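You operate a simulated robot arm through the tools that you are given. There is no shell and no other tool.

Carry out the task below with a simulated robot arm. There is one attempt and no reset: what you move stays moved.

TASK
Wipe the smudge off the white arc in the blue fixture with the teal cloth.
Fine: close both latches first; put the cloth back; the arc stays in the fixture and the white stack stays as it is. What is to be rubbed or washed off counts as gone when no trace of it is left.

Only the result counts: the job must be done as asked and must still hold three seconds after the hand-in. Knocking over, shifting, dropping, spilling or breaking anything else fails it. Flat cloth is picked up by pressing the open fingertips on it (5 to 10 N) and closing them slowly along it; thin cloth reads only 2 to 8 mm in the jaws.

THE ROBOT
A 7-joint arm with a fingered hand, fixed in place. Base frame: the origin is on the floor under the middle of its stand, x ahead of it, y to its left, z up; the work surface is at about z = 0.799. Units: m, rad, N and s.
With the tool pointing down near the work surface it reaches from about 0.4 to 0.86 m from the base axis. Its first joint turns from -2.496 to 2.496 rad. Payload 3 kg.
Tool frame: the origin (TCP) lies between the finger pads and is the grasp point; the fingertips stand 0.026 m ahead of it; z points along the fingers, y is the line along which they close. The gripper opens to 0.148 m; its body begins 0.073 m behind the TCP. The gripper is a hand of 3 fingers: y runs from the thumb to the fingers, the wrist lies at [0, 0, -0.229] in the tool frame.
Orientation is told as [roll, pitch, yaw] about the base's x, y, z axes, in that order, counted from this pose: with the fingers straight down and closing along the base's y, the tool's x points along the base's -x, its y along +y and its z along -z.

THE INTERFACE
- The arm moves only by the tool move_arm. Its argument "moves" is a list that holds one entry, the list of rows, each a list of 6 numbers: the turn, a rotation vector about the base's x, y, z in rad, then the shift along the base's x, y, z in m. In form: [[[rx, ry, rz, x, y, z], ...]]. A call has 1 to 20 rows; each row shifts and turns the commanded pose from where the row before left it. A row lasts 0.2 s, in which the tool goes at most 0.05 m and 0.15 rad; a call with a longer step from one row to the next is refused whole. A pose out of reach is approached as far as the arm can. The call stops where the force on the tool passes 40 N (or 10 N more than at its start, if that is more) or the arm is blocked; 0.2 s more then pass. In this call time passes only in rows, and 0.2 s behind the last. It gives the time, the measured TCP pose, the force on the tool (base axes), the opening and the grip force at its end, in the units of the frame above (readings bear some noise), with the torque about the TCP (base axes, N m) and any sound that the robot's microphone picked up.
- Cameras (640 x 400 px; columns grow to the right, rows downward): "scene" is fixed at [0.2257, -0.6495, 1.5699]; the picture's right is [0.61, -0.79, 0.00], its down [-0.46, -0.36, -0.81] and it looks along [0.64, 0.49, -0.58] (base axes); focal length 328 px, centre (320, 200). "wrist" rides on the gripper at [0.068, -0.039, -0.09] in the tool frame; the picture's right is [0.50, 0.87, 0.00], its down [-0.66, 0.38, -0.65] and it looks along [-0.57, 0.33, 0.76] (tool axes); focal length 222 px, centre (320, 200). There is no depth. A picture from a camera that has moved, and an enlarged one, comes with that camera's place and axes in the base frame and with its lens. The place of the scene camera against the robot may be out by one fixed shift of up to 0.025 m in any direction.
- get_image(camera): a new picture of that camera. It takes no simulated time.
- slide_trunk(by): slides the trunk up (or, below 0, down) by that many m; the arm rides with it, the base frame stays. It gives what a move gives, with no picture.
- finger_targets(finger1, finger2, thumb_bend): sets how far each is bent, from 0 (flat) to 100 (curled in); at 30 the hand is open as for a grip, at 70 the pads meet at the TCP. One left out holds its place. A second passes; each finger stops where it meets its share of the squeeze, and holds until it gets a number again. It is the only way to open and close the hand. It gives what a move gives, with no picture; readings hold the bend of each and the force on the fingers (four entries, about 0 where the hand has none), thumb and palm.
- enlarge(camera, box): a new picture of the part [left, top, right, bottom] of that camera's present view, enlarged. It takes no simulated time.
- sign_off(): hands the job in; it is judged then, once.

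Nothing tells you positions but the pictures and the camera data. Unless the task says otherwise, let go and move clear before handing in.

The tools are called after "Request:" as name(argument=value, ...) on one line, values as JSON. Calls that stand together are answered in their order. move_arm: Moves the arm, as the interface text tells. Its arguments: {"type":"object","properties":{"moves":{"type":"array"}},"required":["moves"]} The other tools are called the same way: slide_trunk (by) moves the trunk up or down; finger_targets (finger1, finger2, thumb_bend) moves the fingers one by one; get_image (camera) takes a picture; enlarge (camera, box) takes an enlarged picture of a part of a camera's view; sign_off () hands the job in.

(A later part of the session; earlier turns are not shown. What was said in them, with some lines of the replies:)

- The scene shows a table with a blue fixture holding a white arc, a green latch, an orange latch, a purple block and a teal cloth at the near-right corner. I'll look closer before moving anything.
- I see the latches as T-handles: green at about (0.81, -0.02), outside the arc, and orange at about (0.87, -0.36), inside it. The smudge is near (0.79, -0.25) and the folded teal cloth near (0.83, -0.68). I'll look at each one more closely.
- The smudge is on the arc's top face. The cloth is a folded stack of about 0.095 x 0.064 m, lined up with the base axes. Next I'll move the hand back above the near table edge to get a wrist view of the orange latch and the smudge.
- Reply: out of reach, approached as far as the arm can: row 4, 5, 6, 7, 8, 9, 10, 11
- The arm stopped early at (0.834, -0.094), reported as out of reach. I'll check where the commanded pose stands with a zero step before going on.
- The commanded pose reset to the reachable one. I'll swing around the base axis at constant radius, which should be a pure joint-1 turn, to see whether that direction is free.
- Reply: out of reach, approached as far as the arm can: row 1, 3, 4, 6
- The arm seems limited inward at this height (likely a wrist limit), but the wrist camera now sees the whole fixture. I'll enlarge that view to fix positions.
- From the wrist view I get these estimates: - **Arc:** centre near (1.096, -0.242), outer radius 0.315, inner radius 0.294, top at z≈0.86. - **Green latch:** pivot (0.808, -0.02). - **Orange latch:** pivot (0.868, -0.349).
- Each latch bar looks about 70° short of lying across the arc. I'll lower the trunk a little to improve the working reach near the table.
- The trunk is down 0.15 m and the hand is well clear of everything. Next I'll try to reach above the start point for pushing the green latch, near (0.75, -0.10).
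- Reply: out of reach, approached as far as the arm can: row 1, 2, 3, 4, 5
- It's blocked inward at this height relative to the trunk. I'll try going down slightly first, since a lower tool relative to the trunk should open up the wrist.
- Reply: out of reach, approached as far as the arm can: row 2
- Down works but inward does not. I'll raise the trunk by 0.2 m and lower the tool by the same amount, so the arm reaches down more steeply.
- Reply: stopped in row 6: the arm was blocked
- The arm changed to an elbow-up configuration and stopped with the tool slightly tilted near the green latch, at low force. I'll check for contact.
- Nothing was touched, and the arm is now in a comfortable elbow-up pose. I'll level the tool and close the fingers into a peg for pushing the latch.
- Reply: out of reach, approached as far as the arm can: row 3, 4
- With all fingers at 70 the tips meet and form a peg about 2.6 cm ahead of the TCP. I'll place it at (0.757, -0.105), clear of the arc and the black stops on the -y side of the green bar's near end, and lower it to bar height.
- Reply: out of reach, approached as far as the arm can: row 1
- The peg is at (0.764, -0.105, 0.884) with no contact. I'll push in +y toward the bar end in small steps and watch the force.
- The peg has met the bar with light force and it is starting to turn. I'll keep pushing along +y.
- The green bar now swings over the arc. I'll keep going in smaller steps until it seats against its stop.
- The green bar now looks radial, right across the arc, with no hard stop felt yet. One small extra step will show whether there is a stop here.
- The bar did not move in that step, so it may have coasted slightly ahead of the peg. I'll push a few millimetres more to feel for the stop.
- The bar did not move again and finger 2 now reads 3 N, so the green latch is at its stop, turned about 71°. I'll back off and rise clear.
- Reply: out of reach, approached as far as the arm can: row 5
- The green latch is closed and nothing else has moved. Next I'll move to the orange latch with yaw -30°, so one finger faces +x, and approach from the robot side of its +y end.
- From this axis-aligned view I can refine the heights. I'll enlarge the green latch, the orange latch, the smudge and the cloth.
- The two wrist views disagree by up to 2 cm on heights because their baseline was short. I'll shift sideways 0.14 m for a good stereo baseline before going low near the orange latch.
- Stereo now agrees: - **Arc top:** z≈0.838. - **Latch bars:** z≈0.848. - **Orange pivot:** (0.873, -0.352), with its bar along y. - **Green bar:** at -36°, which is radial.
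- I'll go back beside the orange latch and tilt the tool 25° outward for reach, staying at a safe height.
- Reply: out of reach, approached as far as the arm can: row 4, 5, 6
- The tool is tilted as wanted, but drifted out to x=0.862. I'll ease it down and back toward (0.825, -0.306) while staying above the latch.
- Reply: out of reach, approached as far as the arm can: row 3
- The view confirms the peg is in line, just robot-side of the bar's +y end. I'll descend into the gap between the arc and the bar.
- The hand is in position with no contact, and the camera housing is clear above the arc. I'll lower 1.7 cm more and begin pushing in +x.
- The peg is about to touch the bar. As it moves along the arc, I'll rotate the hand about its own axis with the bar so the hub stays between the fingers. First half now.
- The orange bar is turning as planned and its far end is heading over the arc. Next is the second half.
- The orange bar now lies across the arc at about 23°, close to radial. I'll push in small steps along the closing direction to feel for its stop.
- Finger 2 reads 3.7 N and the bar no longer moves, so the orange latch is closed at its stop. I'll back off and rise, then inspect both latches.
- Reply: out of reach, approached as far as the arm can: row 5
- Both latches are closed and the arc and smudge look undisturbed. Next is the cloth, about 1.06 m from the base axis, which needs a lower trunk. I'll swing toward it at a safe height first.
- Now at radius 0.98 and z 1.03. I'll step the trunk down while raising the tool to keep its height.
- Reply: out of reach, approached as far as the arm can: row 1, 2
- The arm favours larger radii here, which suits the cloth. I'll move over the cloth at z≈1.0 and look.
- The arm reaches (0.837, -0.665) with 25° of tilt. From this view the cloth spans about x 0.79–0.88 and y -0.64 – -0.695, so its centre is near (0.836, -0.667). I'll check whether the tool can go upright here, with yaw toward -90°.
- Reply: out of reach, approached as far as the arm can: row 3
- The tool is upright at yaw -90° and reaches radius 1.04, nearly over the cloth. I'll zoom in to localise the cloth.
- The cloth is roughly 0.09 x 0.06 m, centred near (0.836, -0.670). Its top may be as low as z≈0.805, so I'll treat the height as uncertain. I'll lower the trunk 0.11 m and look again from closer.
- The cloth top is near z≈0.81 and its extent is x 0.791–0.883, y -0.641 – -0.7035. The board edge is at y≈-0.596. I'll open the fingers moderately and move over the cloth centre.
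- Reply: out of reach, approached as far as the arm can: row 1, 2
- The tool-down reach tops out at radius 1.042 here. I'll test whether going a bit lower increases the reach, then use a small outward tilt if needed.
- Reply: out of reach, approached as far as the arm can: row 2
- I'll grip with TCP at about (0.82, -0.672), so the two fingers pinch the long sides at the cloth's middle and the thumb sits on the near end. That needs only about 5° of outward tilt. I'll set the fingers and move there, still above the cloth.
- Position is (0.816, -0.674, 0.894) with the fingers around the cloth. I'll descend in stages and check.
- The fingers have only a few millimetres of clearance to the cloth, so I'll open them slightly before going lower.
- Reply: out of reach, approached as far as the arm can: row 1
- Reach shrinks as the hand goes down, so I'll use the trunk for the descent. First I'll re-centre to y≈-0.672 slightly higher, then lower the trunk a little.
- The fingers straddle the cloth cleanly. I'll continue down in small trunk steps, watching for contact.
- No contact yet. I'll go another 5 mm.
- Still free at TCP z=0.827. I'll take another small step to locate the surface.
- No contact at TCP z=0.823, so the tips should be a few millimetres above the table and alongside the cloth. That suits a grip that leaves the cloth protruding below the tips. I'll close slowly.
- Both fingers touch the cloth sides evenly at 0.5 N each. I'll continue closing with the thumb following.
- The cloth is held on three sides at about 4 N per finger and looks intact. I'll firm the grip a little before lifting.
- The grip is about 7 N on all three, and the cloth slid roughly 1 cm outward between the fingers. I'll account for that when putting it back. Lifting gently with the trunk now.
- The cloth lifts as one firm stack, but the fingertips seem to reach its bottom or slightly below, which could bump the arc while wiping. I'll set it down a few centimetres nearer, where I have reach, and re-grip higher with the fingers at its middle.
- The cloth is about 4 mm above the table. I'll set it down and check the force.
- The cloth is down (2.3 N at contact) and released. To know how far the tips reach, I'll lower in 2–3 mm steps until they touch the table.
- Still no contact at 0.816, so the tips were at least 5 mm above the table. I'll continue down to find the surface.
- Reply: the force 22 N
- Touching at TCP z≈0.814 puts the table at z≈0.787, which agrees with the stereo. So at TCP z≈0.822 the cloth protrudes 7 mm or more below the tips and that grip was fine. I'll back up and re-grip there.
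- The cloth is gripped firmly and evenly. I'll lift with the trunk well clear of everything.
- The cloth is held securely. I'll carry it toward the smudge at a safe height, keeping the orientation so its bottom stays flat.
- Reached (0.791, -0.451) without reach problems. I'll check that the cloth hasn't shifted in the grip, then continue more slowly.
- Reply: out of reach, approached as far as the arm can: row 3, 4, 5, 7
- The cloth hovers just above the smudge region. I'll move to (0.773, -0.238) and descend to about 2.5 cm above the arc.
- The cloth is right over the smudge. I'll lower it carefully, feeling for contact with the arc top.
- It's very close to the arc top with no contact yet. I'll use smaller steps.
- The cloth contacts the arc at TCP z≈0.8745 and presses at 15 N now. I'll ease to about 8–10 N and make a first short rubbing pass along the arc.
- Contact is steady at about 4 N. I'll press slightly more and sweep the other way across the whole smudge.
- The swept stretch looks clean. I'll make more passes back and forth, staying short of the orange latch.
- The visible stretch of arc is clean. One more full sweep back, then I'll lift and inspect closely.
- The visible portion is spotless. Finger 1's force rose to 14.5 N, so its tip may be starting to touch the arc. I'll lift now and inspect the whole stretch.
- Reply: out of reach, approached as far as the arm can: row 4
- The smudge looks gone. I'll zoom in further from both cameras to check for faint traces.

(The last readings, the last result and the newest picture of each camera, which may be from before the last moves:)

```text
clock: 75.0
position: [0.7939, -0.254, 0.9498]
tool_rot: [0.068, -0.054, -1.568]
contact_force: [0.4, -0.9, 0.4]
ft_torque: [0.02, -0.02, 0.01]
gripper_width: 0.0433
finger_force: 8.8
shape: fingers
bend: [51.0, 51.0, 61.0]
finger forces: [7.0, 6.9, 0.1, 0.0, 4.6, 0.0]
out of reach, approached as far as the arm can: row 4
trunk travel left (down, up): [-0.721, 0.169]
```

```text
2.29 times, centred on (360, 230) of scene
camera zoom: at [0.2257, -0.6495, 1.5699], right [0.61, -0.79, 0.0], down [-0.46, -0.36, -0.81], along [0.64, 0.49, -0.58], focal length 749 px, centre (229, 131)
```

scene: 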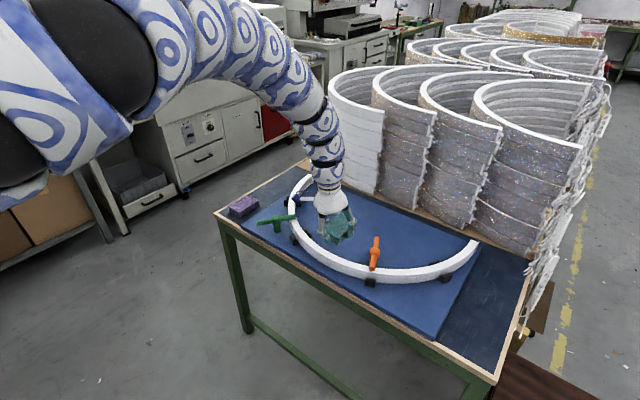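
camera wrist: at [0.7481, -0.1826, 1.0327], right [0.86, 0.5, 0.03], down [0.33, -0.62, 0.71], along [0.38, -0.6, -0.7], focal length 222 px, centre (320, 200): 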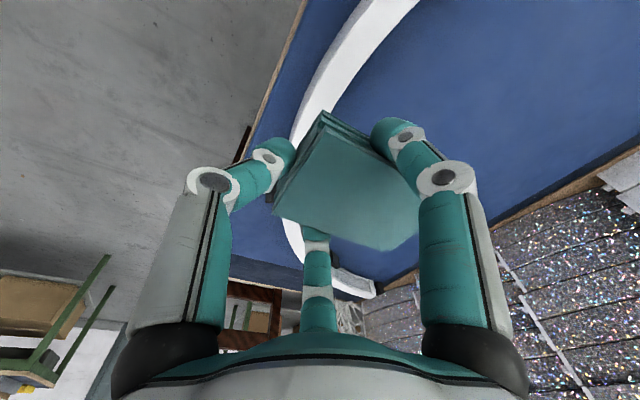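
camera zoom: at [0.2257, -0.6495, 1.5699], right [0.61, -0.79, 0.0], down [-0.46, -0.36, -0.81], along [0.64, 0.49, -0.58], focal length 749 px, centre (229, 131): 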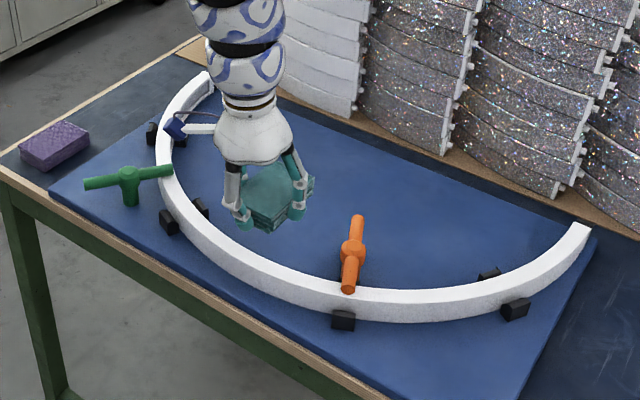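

No trace of the smudge remains from either camera, both latches are closed, and the arc and stack are untouched. I'll carry the cloth back along the same path.

Request:
move_arm(moves=[[[0, 0, 0, 0, -0.02, 0.01], [0, 0, 0, 0, -0.035, 0.012], [0, 0, 0, 0, -0.04, 0.012], [0, 0, 0, 0, -0.04, 0.012], [0, 0, 0, 0, -0.04, 0.012], [0, 0, 0, 0, -0.04, 0.012], [0, 0, 0, 0, -0.04, 0], [0, 0, 0, 0, -0.04, 0], [0, 0, 0, 0, -0.04, 0], [0, 0, 0, 0, -0.04, 0], [0, 0, 0, 0, -0.033, 0]]])

Request:
get_image(camera="wrist")

Request:
get_image(camera="scene")

```text
clock: 77.3
position: [0.7983, -0.6636, 1.0157]
tool_rot: [0.067, -0.053, -1.57]
contact_force: [0.5, -0.3, -0.2]
ft_torque: [0.03, 0.06, -0.03]
gripper_width: 0.0424
finger_force: 9.0
shape: fingers
bend: [51.0, 51.0, 61.0]
finger forces: [6.8, 6.8, 0.0, 0.1, 4.1, 0.0]
out of reach, approached as far as the arm can: row 1, 3
trunk travel left (down, up): [-0.721, 0.169]
```

```text
taken
camera wrist: at [0.7539, -0.5923, 1.0978], right [0.86, 0.5, 0.03], down [0.33, -0.62, 0.71], along [0.38, -0.6, -0.7], focal length 222 px, centre (320, 200)
```

wrist: 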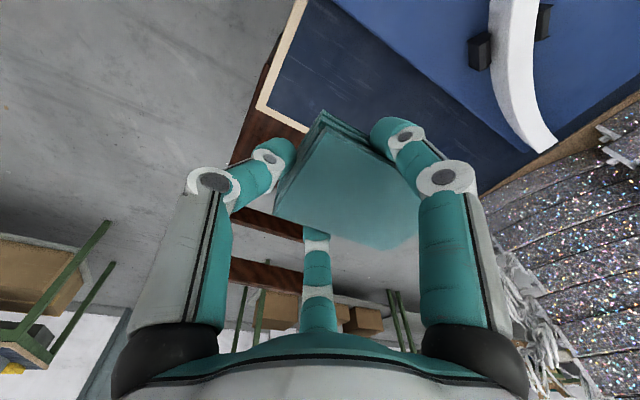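

```text
taken
```

scene: 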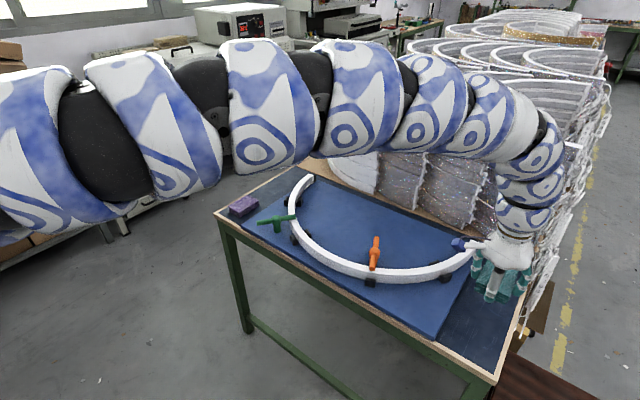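

The cloth is above its place area. I'll align TCP to (0.8075, -0.6756), so the cloth lands at its original centre near (0.837, -0.672), and lower the trunk.

Request:
move_arm(moves=[[[0, 0, 0, 0.0046, -0.006, 0.002], [0, 0, 0, 0.0046, -0.006, 0.002]]])

Request:
slide_trunk(by=-0.165)

Request:
get_image(camera="wrist")

Request:
enlarge(camera="scene", box=[440, 290, 520, 370])

```text
clock: 78.0
position: [0.8102, -0.675, 1.0205]
tool_rot: [0.07, -0.055, -1.569]
contact_force: [0.2, 0.5, -0.7]
ft_torque: [0.01, 0.0, 0.03]
gripper_width: 0.0426
finger_force: 9.1
shape: fingers
bend: [51.0, 51.0, 62.0]
finger forces: [6.8, 6.8, 0.0, 0.0, 4.0, 0.0]
trunk travel left (down, up): [-0.721, 0.169]
```

```text
clock: 79.8
position: [0.8112, -0.675, 0.8551]
tool_rot: [0.068, -0.055, -1.568]
contact_force: [-0.4, 0.5, -0.4]
ft_torque: [0.0, 0.02, -0.02]
gripper_width: 0.0429
finger_force: 8.9
shape: fingers
bend: [51.0, 51.0, 62.0]
finger forces: [6.8, 6.8, 0.1, 0.1, 4.1, 0.0]
trunk travel left (down, up): [-0.556, 0.334]
```

```text
taken
camera wrist: at [0.7643, -0.6037, 0.938], right [0.86, 0.5, 0.03], down [0.33, -0.62, 0.71], along [0.38, -0.6, -0.7], focal length 222 px, centre (320, 200)
```

wrist: 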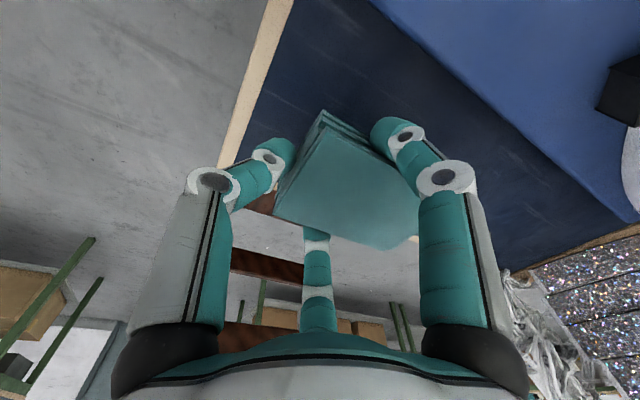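

```text
5.00 times, centred on (480, 330) of scene
camera zoom: at [0.2257, -0.6495, 1.5699], right [0.61, -0.79, 0.0], down [-0.46, -0.36, -0.81], along [0.64, 0.49, -0.58], focal length 1638 px, centre (-480, -450)
```

zoom: 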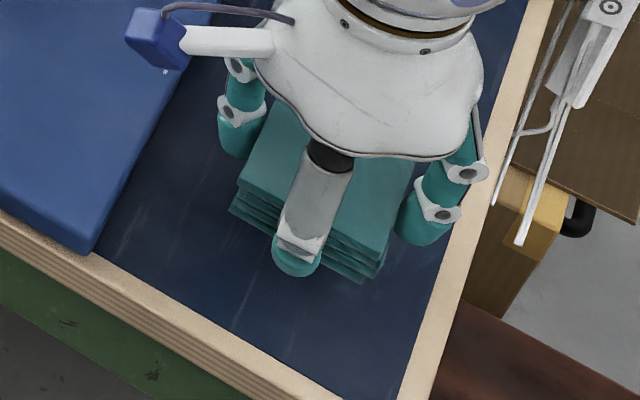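

Comparing with the starting picture, the cloth would land about 4 mm too far out. I'll correct by (-0.004, +0.002) and lower.

Request:
move_arm(moves=[[[0, 0, 0, -0.004, 0.002, 0]]])

Request:
slide_trunk(by=-0.028)

Request:
enlarge(camera="scene", box=[440, 300, 520, 360])

```text
clock: 80.2
position: [0.8055, -0.6716, 0.8537]
tool_rot: [0.07, -0.056, -1.569]
contact_force: [-0.4, 0.0, 0.4]
ft_torque: [0.05, 0.0, -0.01]
gripper_width: 0.0427
finger_force: 8.5
shape: fingers
bend: [51.0, 51.0, 62.0]
finger forces: [6.8, 6.8, 0.1, 0.1, 4.0, 0.0]
trunk travel left (down, up): [-0.556, 0.334]
```

```text
clock: 81.0
position: [0.8061, -0.6714, 0.8272]
tool_rot: [0.071, -0.054, -1.568]
contact_force: [-0.6, -0.4, -0.3]
ft_torque: [-0.02, -0.01, 0.01]
gripper_width: 0.0425
finger_force: 8.6
shape: fingers
bend: [51.0, 51.0, 62.0]
finger forces: [6.8, 6.8, 0.0, 0.1, 4.0, 0.1]
trunk travel left (down, up): [-0.528, 0.362]
```

```text
6.67 times, centred on (480, 330) of scene
camera zoom: at [0.2257, -0.6495, 1.5699], right [0.61, -0.79, 0.0], down [-0.46, -0.36, -0.81], along [0.64, 0.49, -0.58], focal length 2183 px, centre (-747, -667)
```

zoom: 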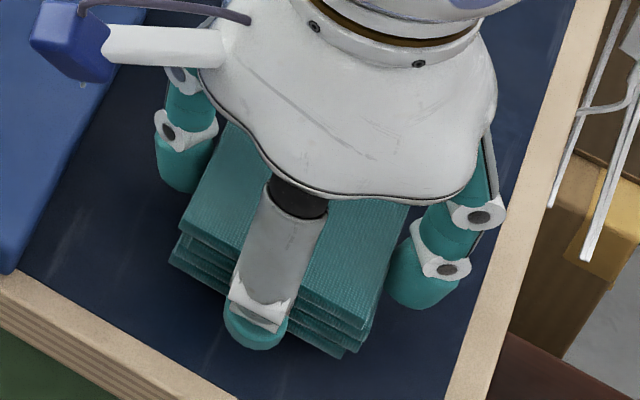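

The alignment closely matches the original picture. I'll lower in small steps until the cloth touches the table.

Request:
slide_trunk(by=-0.005)

Request:
slide_trunk(by=-0.003)

```text
clock: 81.5
position: [0.8067, -0.6721, 0.8209]
tool_rot: [0.07, -0.054, -1.57]
contact_force: [-0.8, 0.0, -0.6]
ft_torque: [-0.02, 0.03, 0.0]
gripper_width: 0.0427
finger_force: 8.9
shape: fingers
bend: [51.0, 51.0, 62.0]
finger forces: [6.8, 6.8, 0.0, 0.0, 4.0, 0.0]
trunk travel left (down, up): [-0.523, 0.367]
```

```text
clock: 82.0
position: [0.8053, -0.6717, 0.8173]
tool_rot: [0.071, -0.055, -1.568]
contact_force: [-0.1, -0.9, -0.1]
ft_torque: [0.02, -0.01, 0.01]
gripper_width: 0.0425
finger_force: 9.1
shape: fingers
bend: [51.0, 51.0, 62.0]
finger forces: [6.7, 6.8, 0.1, 0.1, 4.0, 0.0]
trunk travel left (down, up): [-0.52, 0.37]
```

Not touching yet, since the cloth rode up a few millimetres in the grip while wiping. I'll continue in 1.5 mm steps.

Request:
slide_trunk(by=-0.0015)

Request:
slide_trunk(by=-0.0015)

```text
clock: 82.5
position: [0.8061, -0.6712, 0.8162]
tool_rot: [0.069, -0.053, -1.568]
contact_force: [-0.3, -0.5, -1.2]
ft_torque: [-0.04, -0.01, -0.02]
gripper_width: 0.0424
finger_force: 8.8
shape: fingers
bend: [51.0, 51.0, 62.0]
finger forces: [6.8, 6.8, 0.0, 0.0, 4.0, 0.1]
trunk travel left (down, up): [-0.518, 0.372]
```

```text
clock: 83.0
position: [0.8061, -0.6716, 0.8147]
tool_rot: [0.069, -0.054, -1.569]
contact_force: [-0.4, -0.6, 1.1]
ft_torque: [0.04, -0.01, 0.04]
gripper_width: 0.0427
finger_force: 8.4
shape: fingers
bend: [51.0, 51.0, 62.0]
finger forces: [6.8, 6.8, 0.0, 0.0, 3.9, 0.0]
trunk travel left (down, up): [-0.517, 0.373]
```

Light contact has started. I'll release here.

Request:
finger_targets(finger1=47, finger2=47, thumb_bend=52)

Request:
enlarge(camera="scene", box=[440, 300, 520, 360])

Request:
enlarge(camera="wrist", box=[180, 40, 480, 240])

```text
clock: 84.0
position: [0.8068, -0.6729, 0.8166]
tool_rot: [0.071, -0.056, -1.57]
contact_force: [2.0, -1.2, 10.4]
ft_torque: [-0.02, 0.34, 0.01]
gripper_width: 0.0599
finger_force: 4.8
shape: fingers
bend: [47.0, 47.0, 54.0]
finger forces: [0.1, 0.0, 0.0, 0.1, 10.2, 0.1]
trunk travel left (down, up): [-0.517, 0.373]
```

```text
6.67 times, centred on (480, 330) of scene
camera zoom: at [0.2257, -0.6495, 1.5699], right [0.61, -0.79, 0.0], down [-0.46, -0.36, -0.81], along [0.64, 0.49, -0.58], focal length 2183 px, centre (-747, -667)
```

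zoom: 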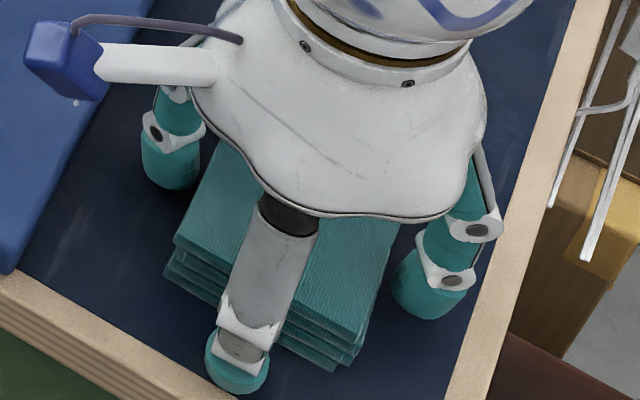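

```text
2.00 times, centred on (330, 140) of wrist
camera zoom: at [0.7604, -0.601, 0.8995], right [0.86, 0.5, 0.03], down [0.33, -0.62, 0.71], along [0.38, -0.61, -0.7], focal length 444 px, centre (300, 320)
```

zoom: 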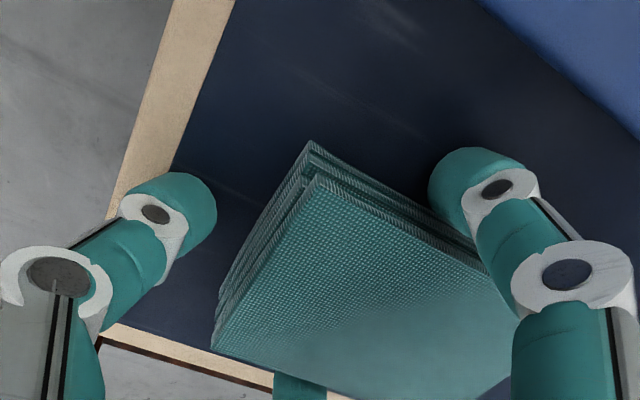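

The cloth is released almost exactly where it started. The thumb tip is pressing on the table, so I'll rise a little before going up.

Request:
slide_trunk(by=0.006)

Request:
finger_targets(finger1=44, finger2=44, thumb_bend=47)

Request:
slide_trunk(by=0.03)

Request:
enlarge(camera="scene", box=[440, 300, 520, 360])

```text
clock: 84.6
position: [0.8057, -0.6725, 0.8214]
tool_rot: [0.069, -0.054, -1.569]
contact_force: [-0.1, -0.6, -0.3]
ft_torque: [0.03, 0.02, -0.02]
gripper_width: 0.0632
finger_force: 0.0
shape: fingers
bend: [47.0, 47.0, 52.0]
finger forces: [0.0, 0.0, 0.0, 0.0, 0.0, 0.0]
trunk travel left (down, up): [-0.523, 0.367]
```

```text
clock: 85.6
position: [0.8062, -0.6718, 0.8208]
tool_rot: [0.07, -0.056, -1.568]
contact_force: [0.0, 0.6, -0.1]
ft_torque: [0.0, 0.01, 0.0]
gripper_width: 0.0764
finger_force: 0.1
shape: fingers
bend: [44.0, 44.0, 47.0]
finger forces: [0.0, 0.0, 0.1, 0.0, 0.0, 0.0]
trunk travel left (down, up): [-0.523, 0.367]
```

```text
clock: 86.3
position: [0.8056, -0.6713, 0.8505]
tool_rot: [0.07, -0.052, -1.57]
contact_force: [-1.4, -0.3, 0.0]
ft_torque: [0.03, 0.02, -0.04]
gripper_width: 0.0762
finger_force: 0.1
shape: fingers
bend: [44.0, 44.0, 47.0]
finger forces: [0.1, 0.1, 0.1, 0.0, 0.1, 0.0]
trunk travel left (down, up): [-0.553, 0.337]
```

```text
6.67 times, centred on (480, 330) of scene
camera zoom: at [0.2257, -0.6495, 1.5699], right [0.61, -0.79, 0.0], down [-0.46, -0.36, -0.81], along [0.64, 0.49, -0.58], focal length 2183 px, centre (-747, -667)
```

zoom: 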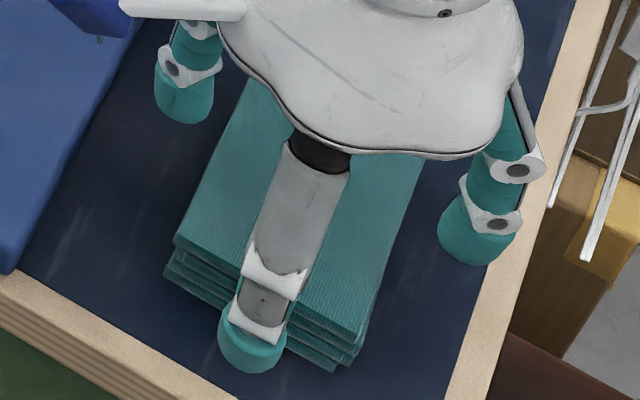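

The cloth stays put on the table and the fingers are free. I'll rise further and then inspect everything.

Request:
slide_trunk(by=0.17)

Request:
move_arm(moves=[[[0, 0, 0, 0, 0.04, 0], [0, 0, 0, 0, 0.04, 0], [0, 0, 0, 0, 0.04, 0], [0, 0, 0, 0, 0.03, 0]]])

Request:
get_image(camera="scene")

Request:
enlarge(camera="scene", box=[440, 300, 520, 360])

Request:
enlarge(camera="scene", box=[210, 160, 410, 300])

Request:
enlarge(camera="scene", box=[300, 235, 364, 275])

```text
clock: 88.3
position: [0.8058, -0.672, 1.0208]
tool_rot: [0.071, -0.055, -1.57]
contact_force: [-0.5, -0.3, 0.7]
ft_torque: [-0.01, 0.0, -0.02]
gripper_width: 0.0762
finger_force: 0.1
shape: fingers
bend: [44.0, 44.0, 47.0]
finger forces: [0.0, 0.0, 0.1, 0.1, 0.1, 0.0]
trunk travel left (down, up): [-0.723, 0.167]
```

```text
clock: 89.3
position: [0.8021, -0.5319, 1.0223]
tool_rot: [0.078, -0.046, -1.595]
contact_force: [-1.0, 2.9, -0.3]
ft_torque: [-0.33, -0.11, 0.02]
gripper_width: 0.0768
finger_force: 0.0
shape: fingers
bend: [44.0, 44.0, 47.0]
finger forces: [0.1, 0.1, 0.1, 0.1, 0.1, 0.0]
trunk travel left (down, up): [-0.723, 0.167]
```

```text
taken
```

scene: 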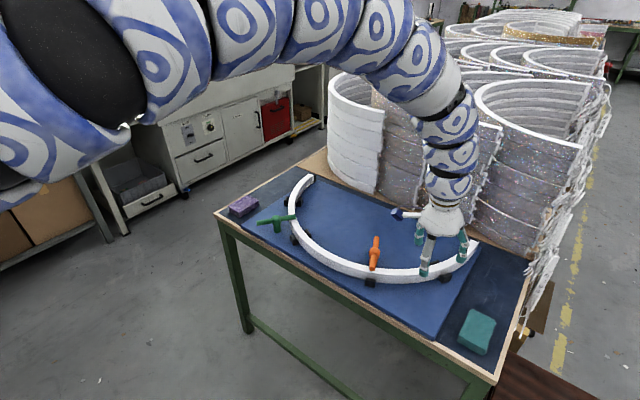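

```text
6.67 times, centred on (480, 330) of scene
camera zoom: at [0.2257, -0.6495, 1.5699], right [0.61, -0.79, 0.0], down [-0.46, -0.36, -0.81], along [0.64, 0.49, -0.58], focal length 2183 px, centre (-747, -667)
```

zoom: 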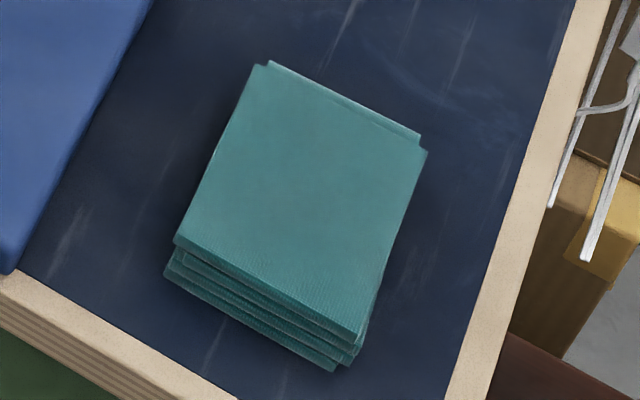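

```text
2.86 times, centred on (310, 230) of scene
camera zoom: at [0.2257, -0.6495, 1.5699], right [0.61, -0.79, 0.0], down [-0.46, -0.36, -0.81], along [0.64, 0.49, -0.58], focal length 936 px, centre (349, 114)
```

zoom: 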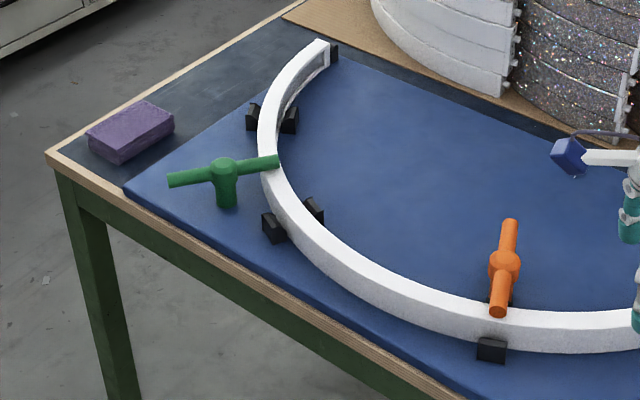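

```text
10.00 times, centred on (332, 255) of scene
camera zoom: at [0.2257, -0.6495, 1.5699], right [0.61, -0.79, 0.0], down [-0.46, -0.36, -0.81], along [0.64, 0.49, -0.58], focal length 3275 px, centre (200, -350)
```

zoom: 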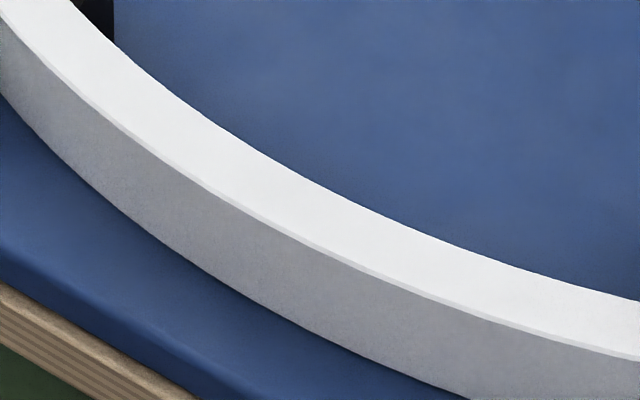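

The cloth sits within about 1 mm of its original place, the arc is clean, and both latches are closed. The last move showed a small force and torque, so I'll check that it was only transient.

Request:
move_arm(moves=[[[0, 0, 0, 0, 0, 0], [0, 0, 0, 0, 0, 0]]])

Request:
get_image(camera="wrist")

Request:
get_image(camera="scene")

```text
clock: 89.9
position: [0.8032, -0.5193, 1.0189]
tool_rot: [0.071, -0.055, -1.569]
contact_force: [0.5, -0.1, -1.3]
ft_torque: [-0.03, 0.0, -0.02]
gripper_width: 0.0767
finger_force: 0.1
shape: fingers
bend: [44.0, 44.0, 47.0]
finger forces: [0.1, 0.1, 0.1, 0.0, 0.0, 0.1]
trunk travel left (down, up): [-0.723, 0.167]
```

```text
taken
camera wrist: at [0.7583, -0.4488, 1.1033], right [0.86, 0.5, 0.03], down [0.33, -0.62, 0.71], along [0.38, -0.61, -0.7], focal length 222 px, centre (320, 200)
```

wrist: 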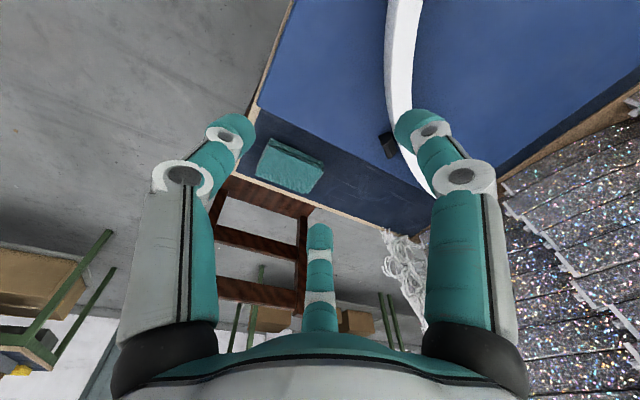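

```text
taken
```

scene: 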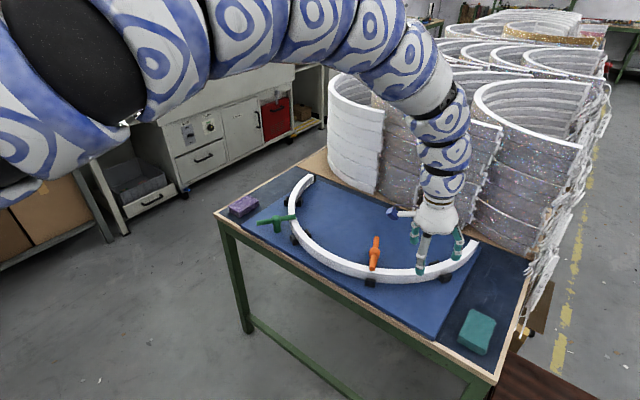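

The force was only lag, and everything is quiet now. As a final check, I'll look straight down at the wiped stretch with the wrist camera, from well above, to make sure nothing remains along the inner edge.

Request:
slide_trunk(by=0.03)

Request:
move_arm(moves=[[[0, 0, 0.13, 0, 0.035, -0.006], [0, 0, 0.13, 0, 0.04, -0.006], [0, 0, 0.13, 0, 0.04, -0.006], [0, 0, 0.13, 0, 0.04, -0.006], [0, 0, 0.13, 0, 0.04, -0.006], [0, 0, 0.13, 0, 0.04, -0.006], [0, 0, 0.13, 0, 0.04, -0.006], [0, 0, 0.13, 0, 0.02, -0.006]]])

Request:
get_image(camera="wrist")

Request:
enlarge(camera="wrist", box=[180, 20, 420, 170])

```text
clock: 90.6
position: [0.8024, -0.5202, 1.0492]
tool_rot: [0.07, -0.055, -1.567]
contact_force: [-0.4, -0.3, 0.1]
ft_torque: [-0.01, -0.02, -0.01]
gripper_width: 0.0769
finger_force: 0.0
shape: fingers
bend: [44.0, 44.0, 47.0]
finger forces: [0.0, 0.0, 0.0, 0.0, 0.0, 0.0]
trunk travel left (down, up): [-0.753, 0.137]
```

```text
clock: 92.4
position: [0.8084, -0.2296, 0.9982]
tool_rot: [0.07, -0.054, -0.526]
contact_force: [-0.3, -0.5, -0.3]
ft_torque: [0.01, 0.02, 0.01]
gripper_width: 0.0767
finger_force: 0.2
shape: fingers
bend: [44.0, 44.0, 47.0]
finger forces: [0.0, 0.0, 0.0, 0.0, 0.0, 0.0]
out of reach, approached as far as the arm can: row 5
trunk travel left (down, up): [-0.753, 0.137]
```

```text
taken
camera wrist: at [0.7236, -0.2338, 1.0818], right [0.0, 1.0, 0.03], down [0.7, -0.02, 0.71], along [0.71, 0.02, -0.7], focal length 222 px, centre (320, 200)
```

wrist: 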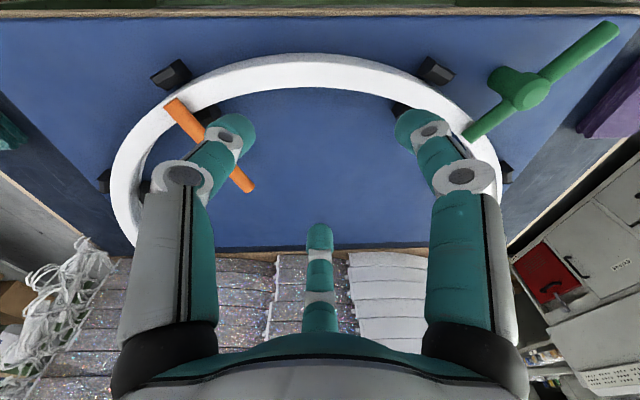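

```text
2.67 times, centred on (300, 95) of wrist
camera zoom: at [0.7236, -0.2338, 1.0818], right [0.0, 1.0, 0.03], down [0.7, -0.02, 0.71], along [0.71, 0.02, -0.7], focal length 592 px, centre (373, 480)
```

zoom: 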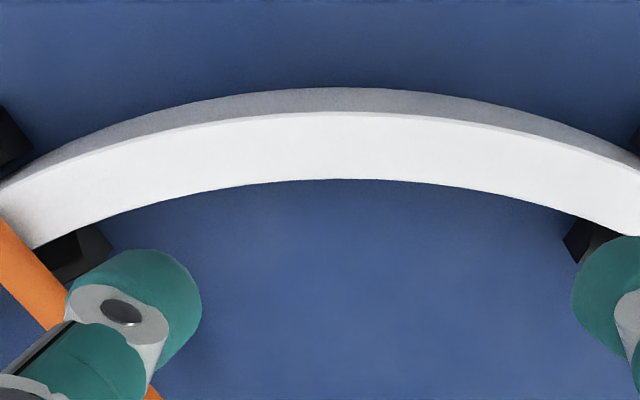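

From above, the arc's top is clean edge to edge, both latches lie across the arc, and the cloth is back in place. The hand is empty and well clear, so I'm handing in.

Request:
sign_off()

```text
The job is handed in.
```

The smudge is off the white arc, and I've handed the job in. Both cameras show no trace of it anywhere on the arc's top face.

- **Latches:** I closed green and orange before wiping. Each was turned until it met its stop, and both bars now lie across the arc.
- **Cloth:** The teal cloth is back within about 1 mm of its starting place, judged against the first picture.
- **Everything else:** The arc is still in the fixture. The white stack and the purple block look unmoved.
- **Contact with the arc:** Late in the wiping, the force on one fingertip rose to about 14 N, so it may have brushed the arc top. I lifted off then and saw no mark.

The hand is empty and raised clear of the table.
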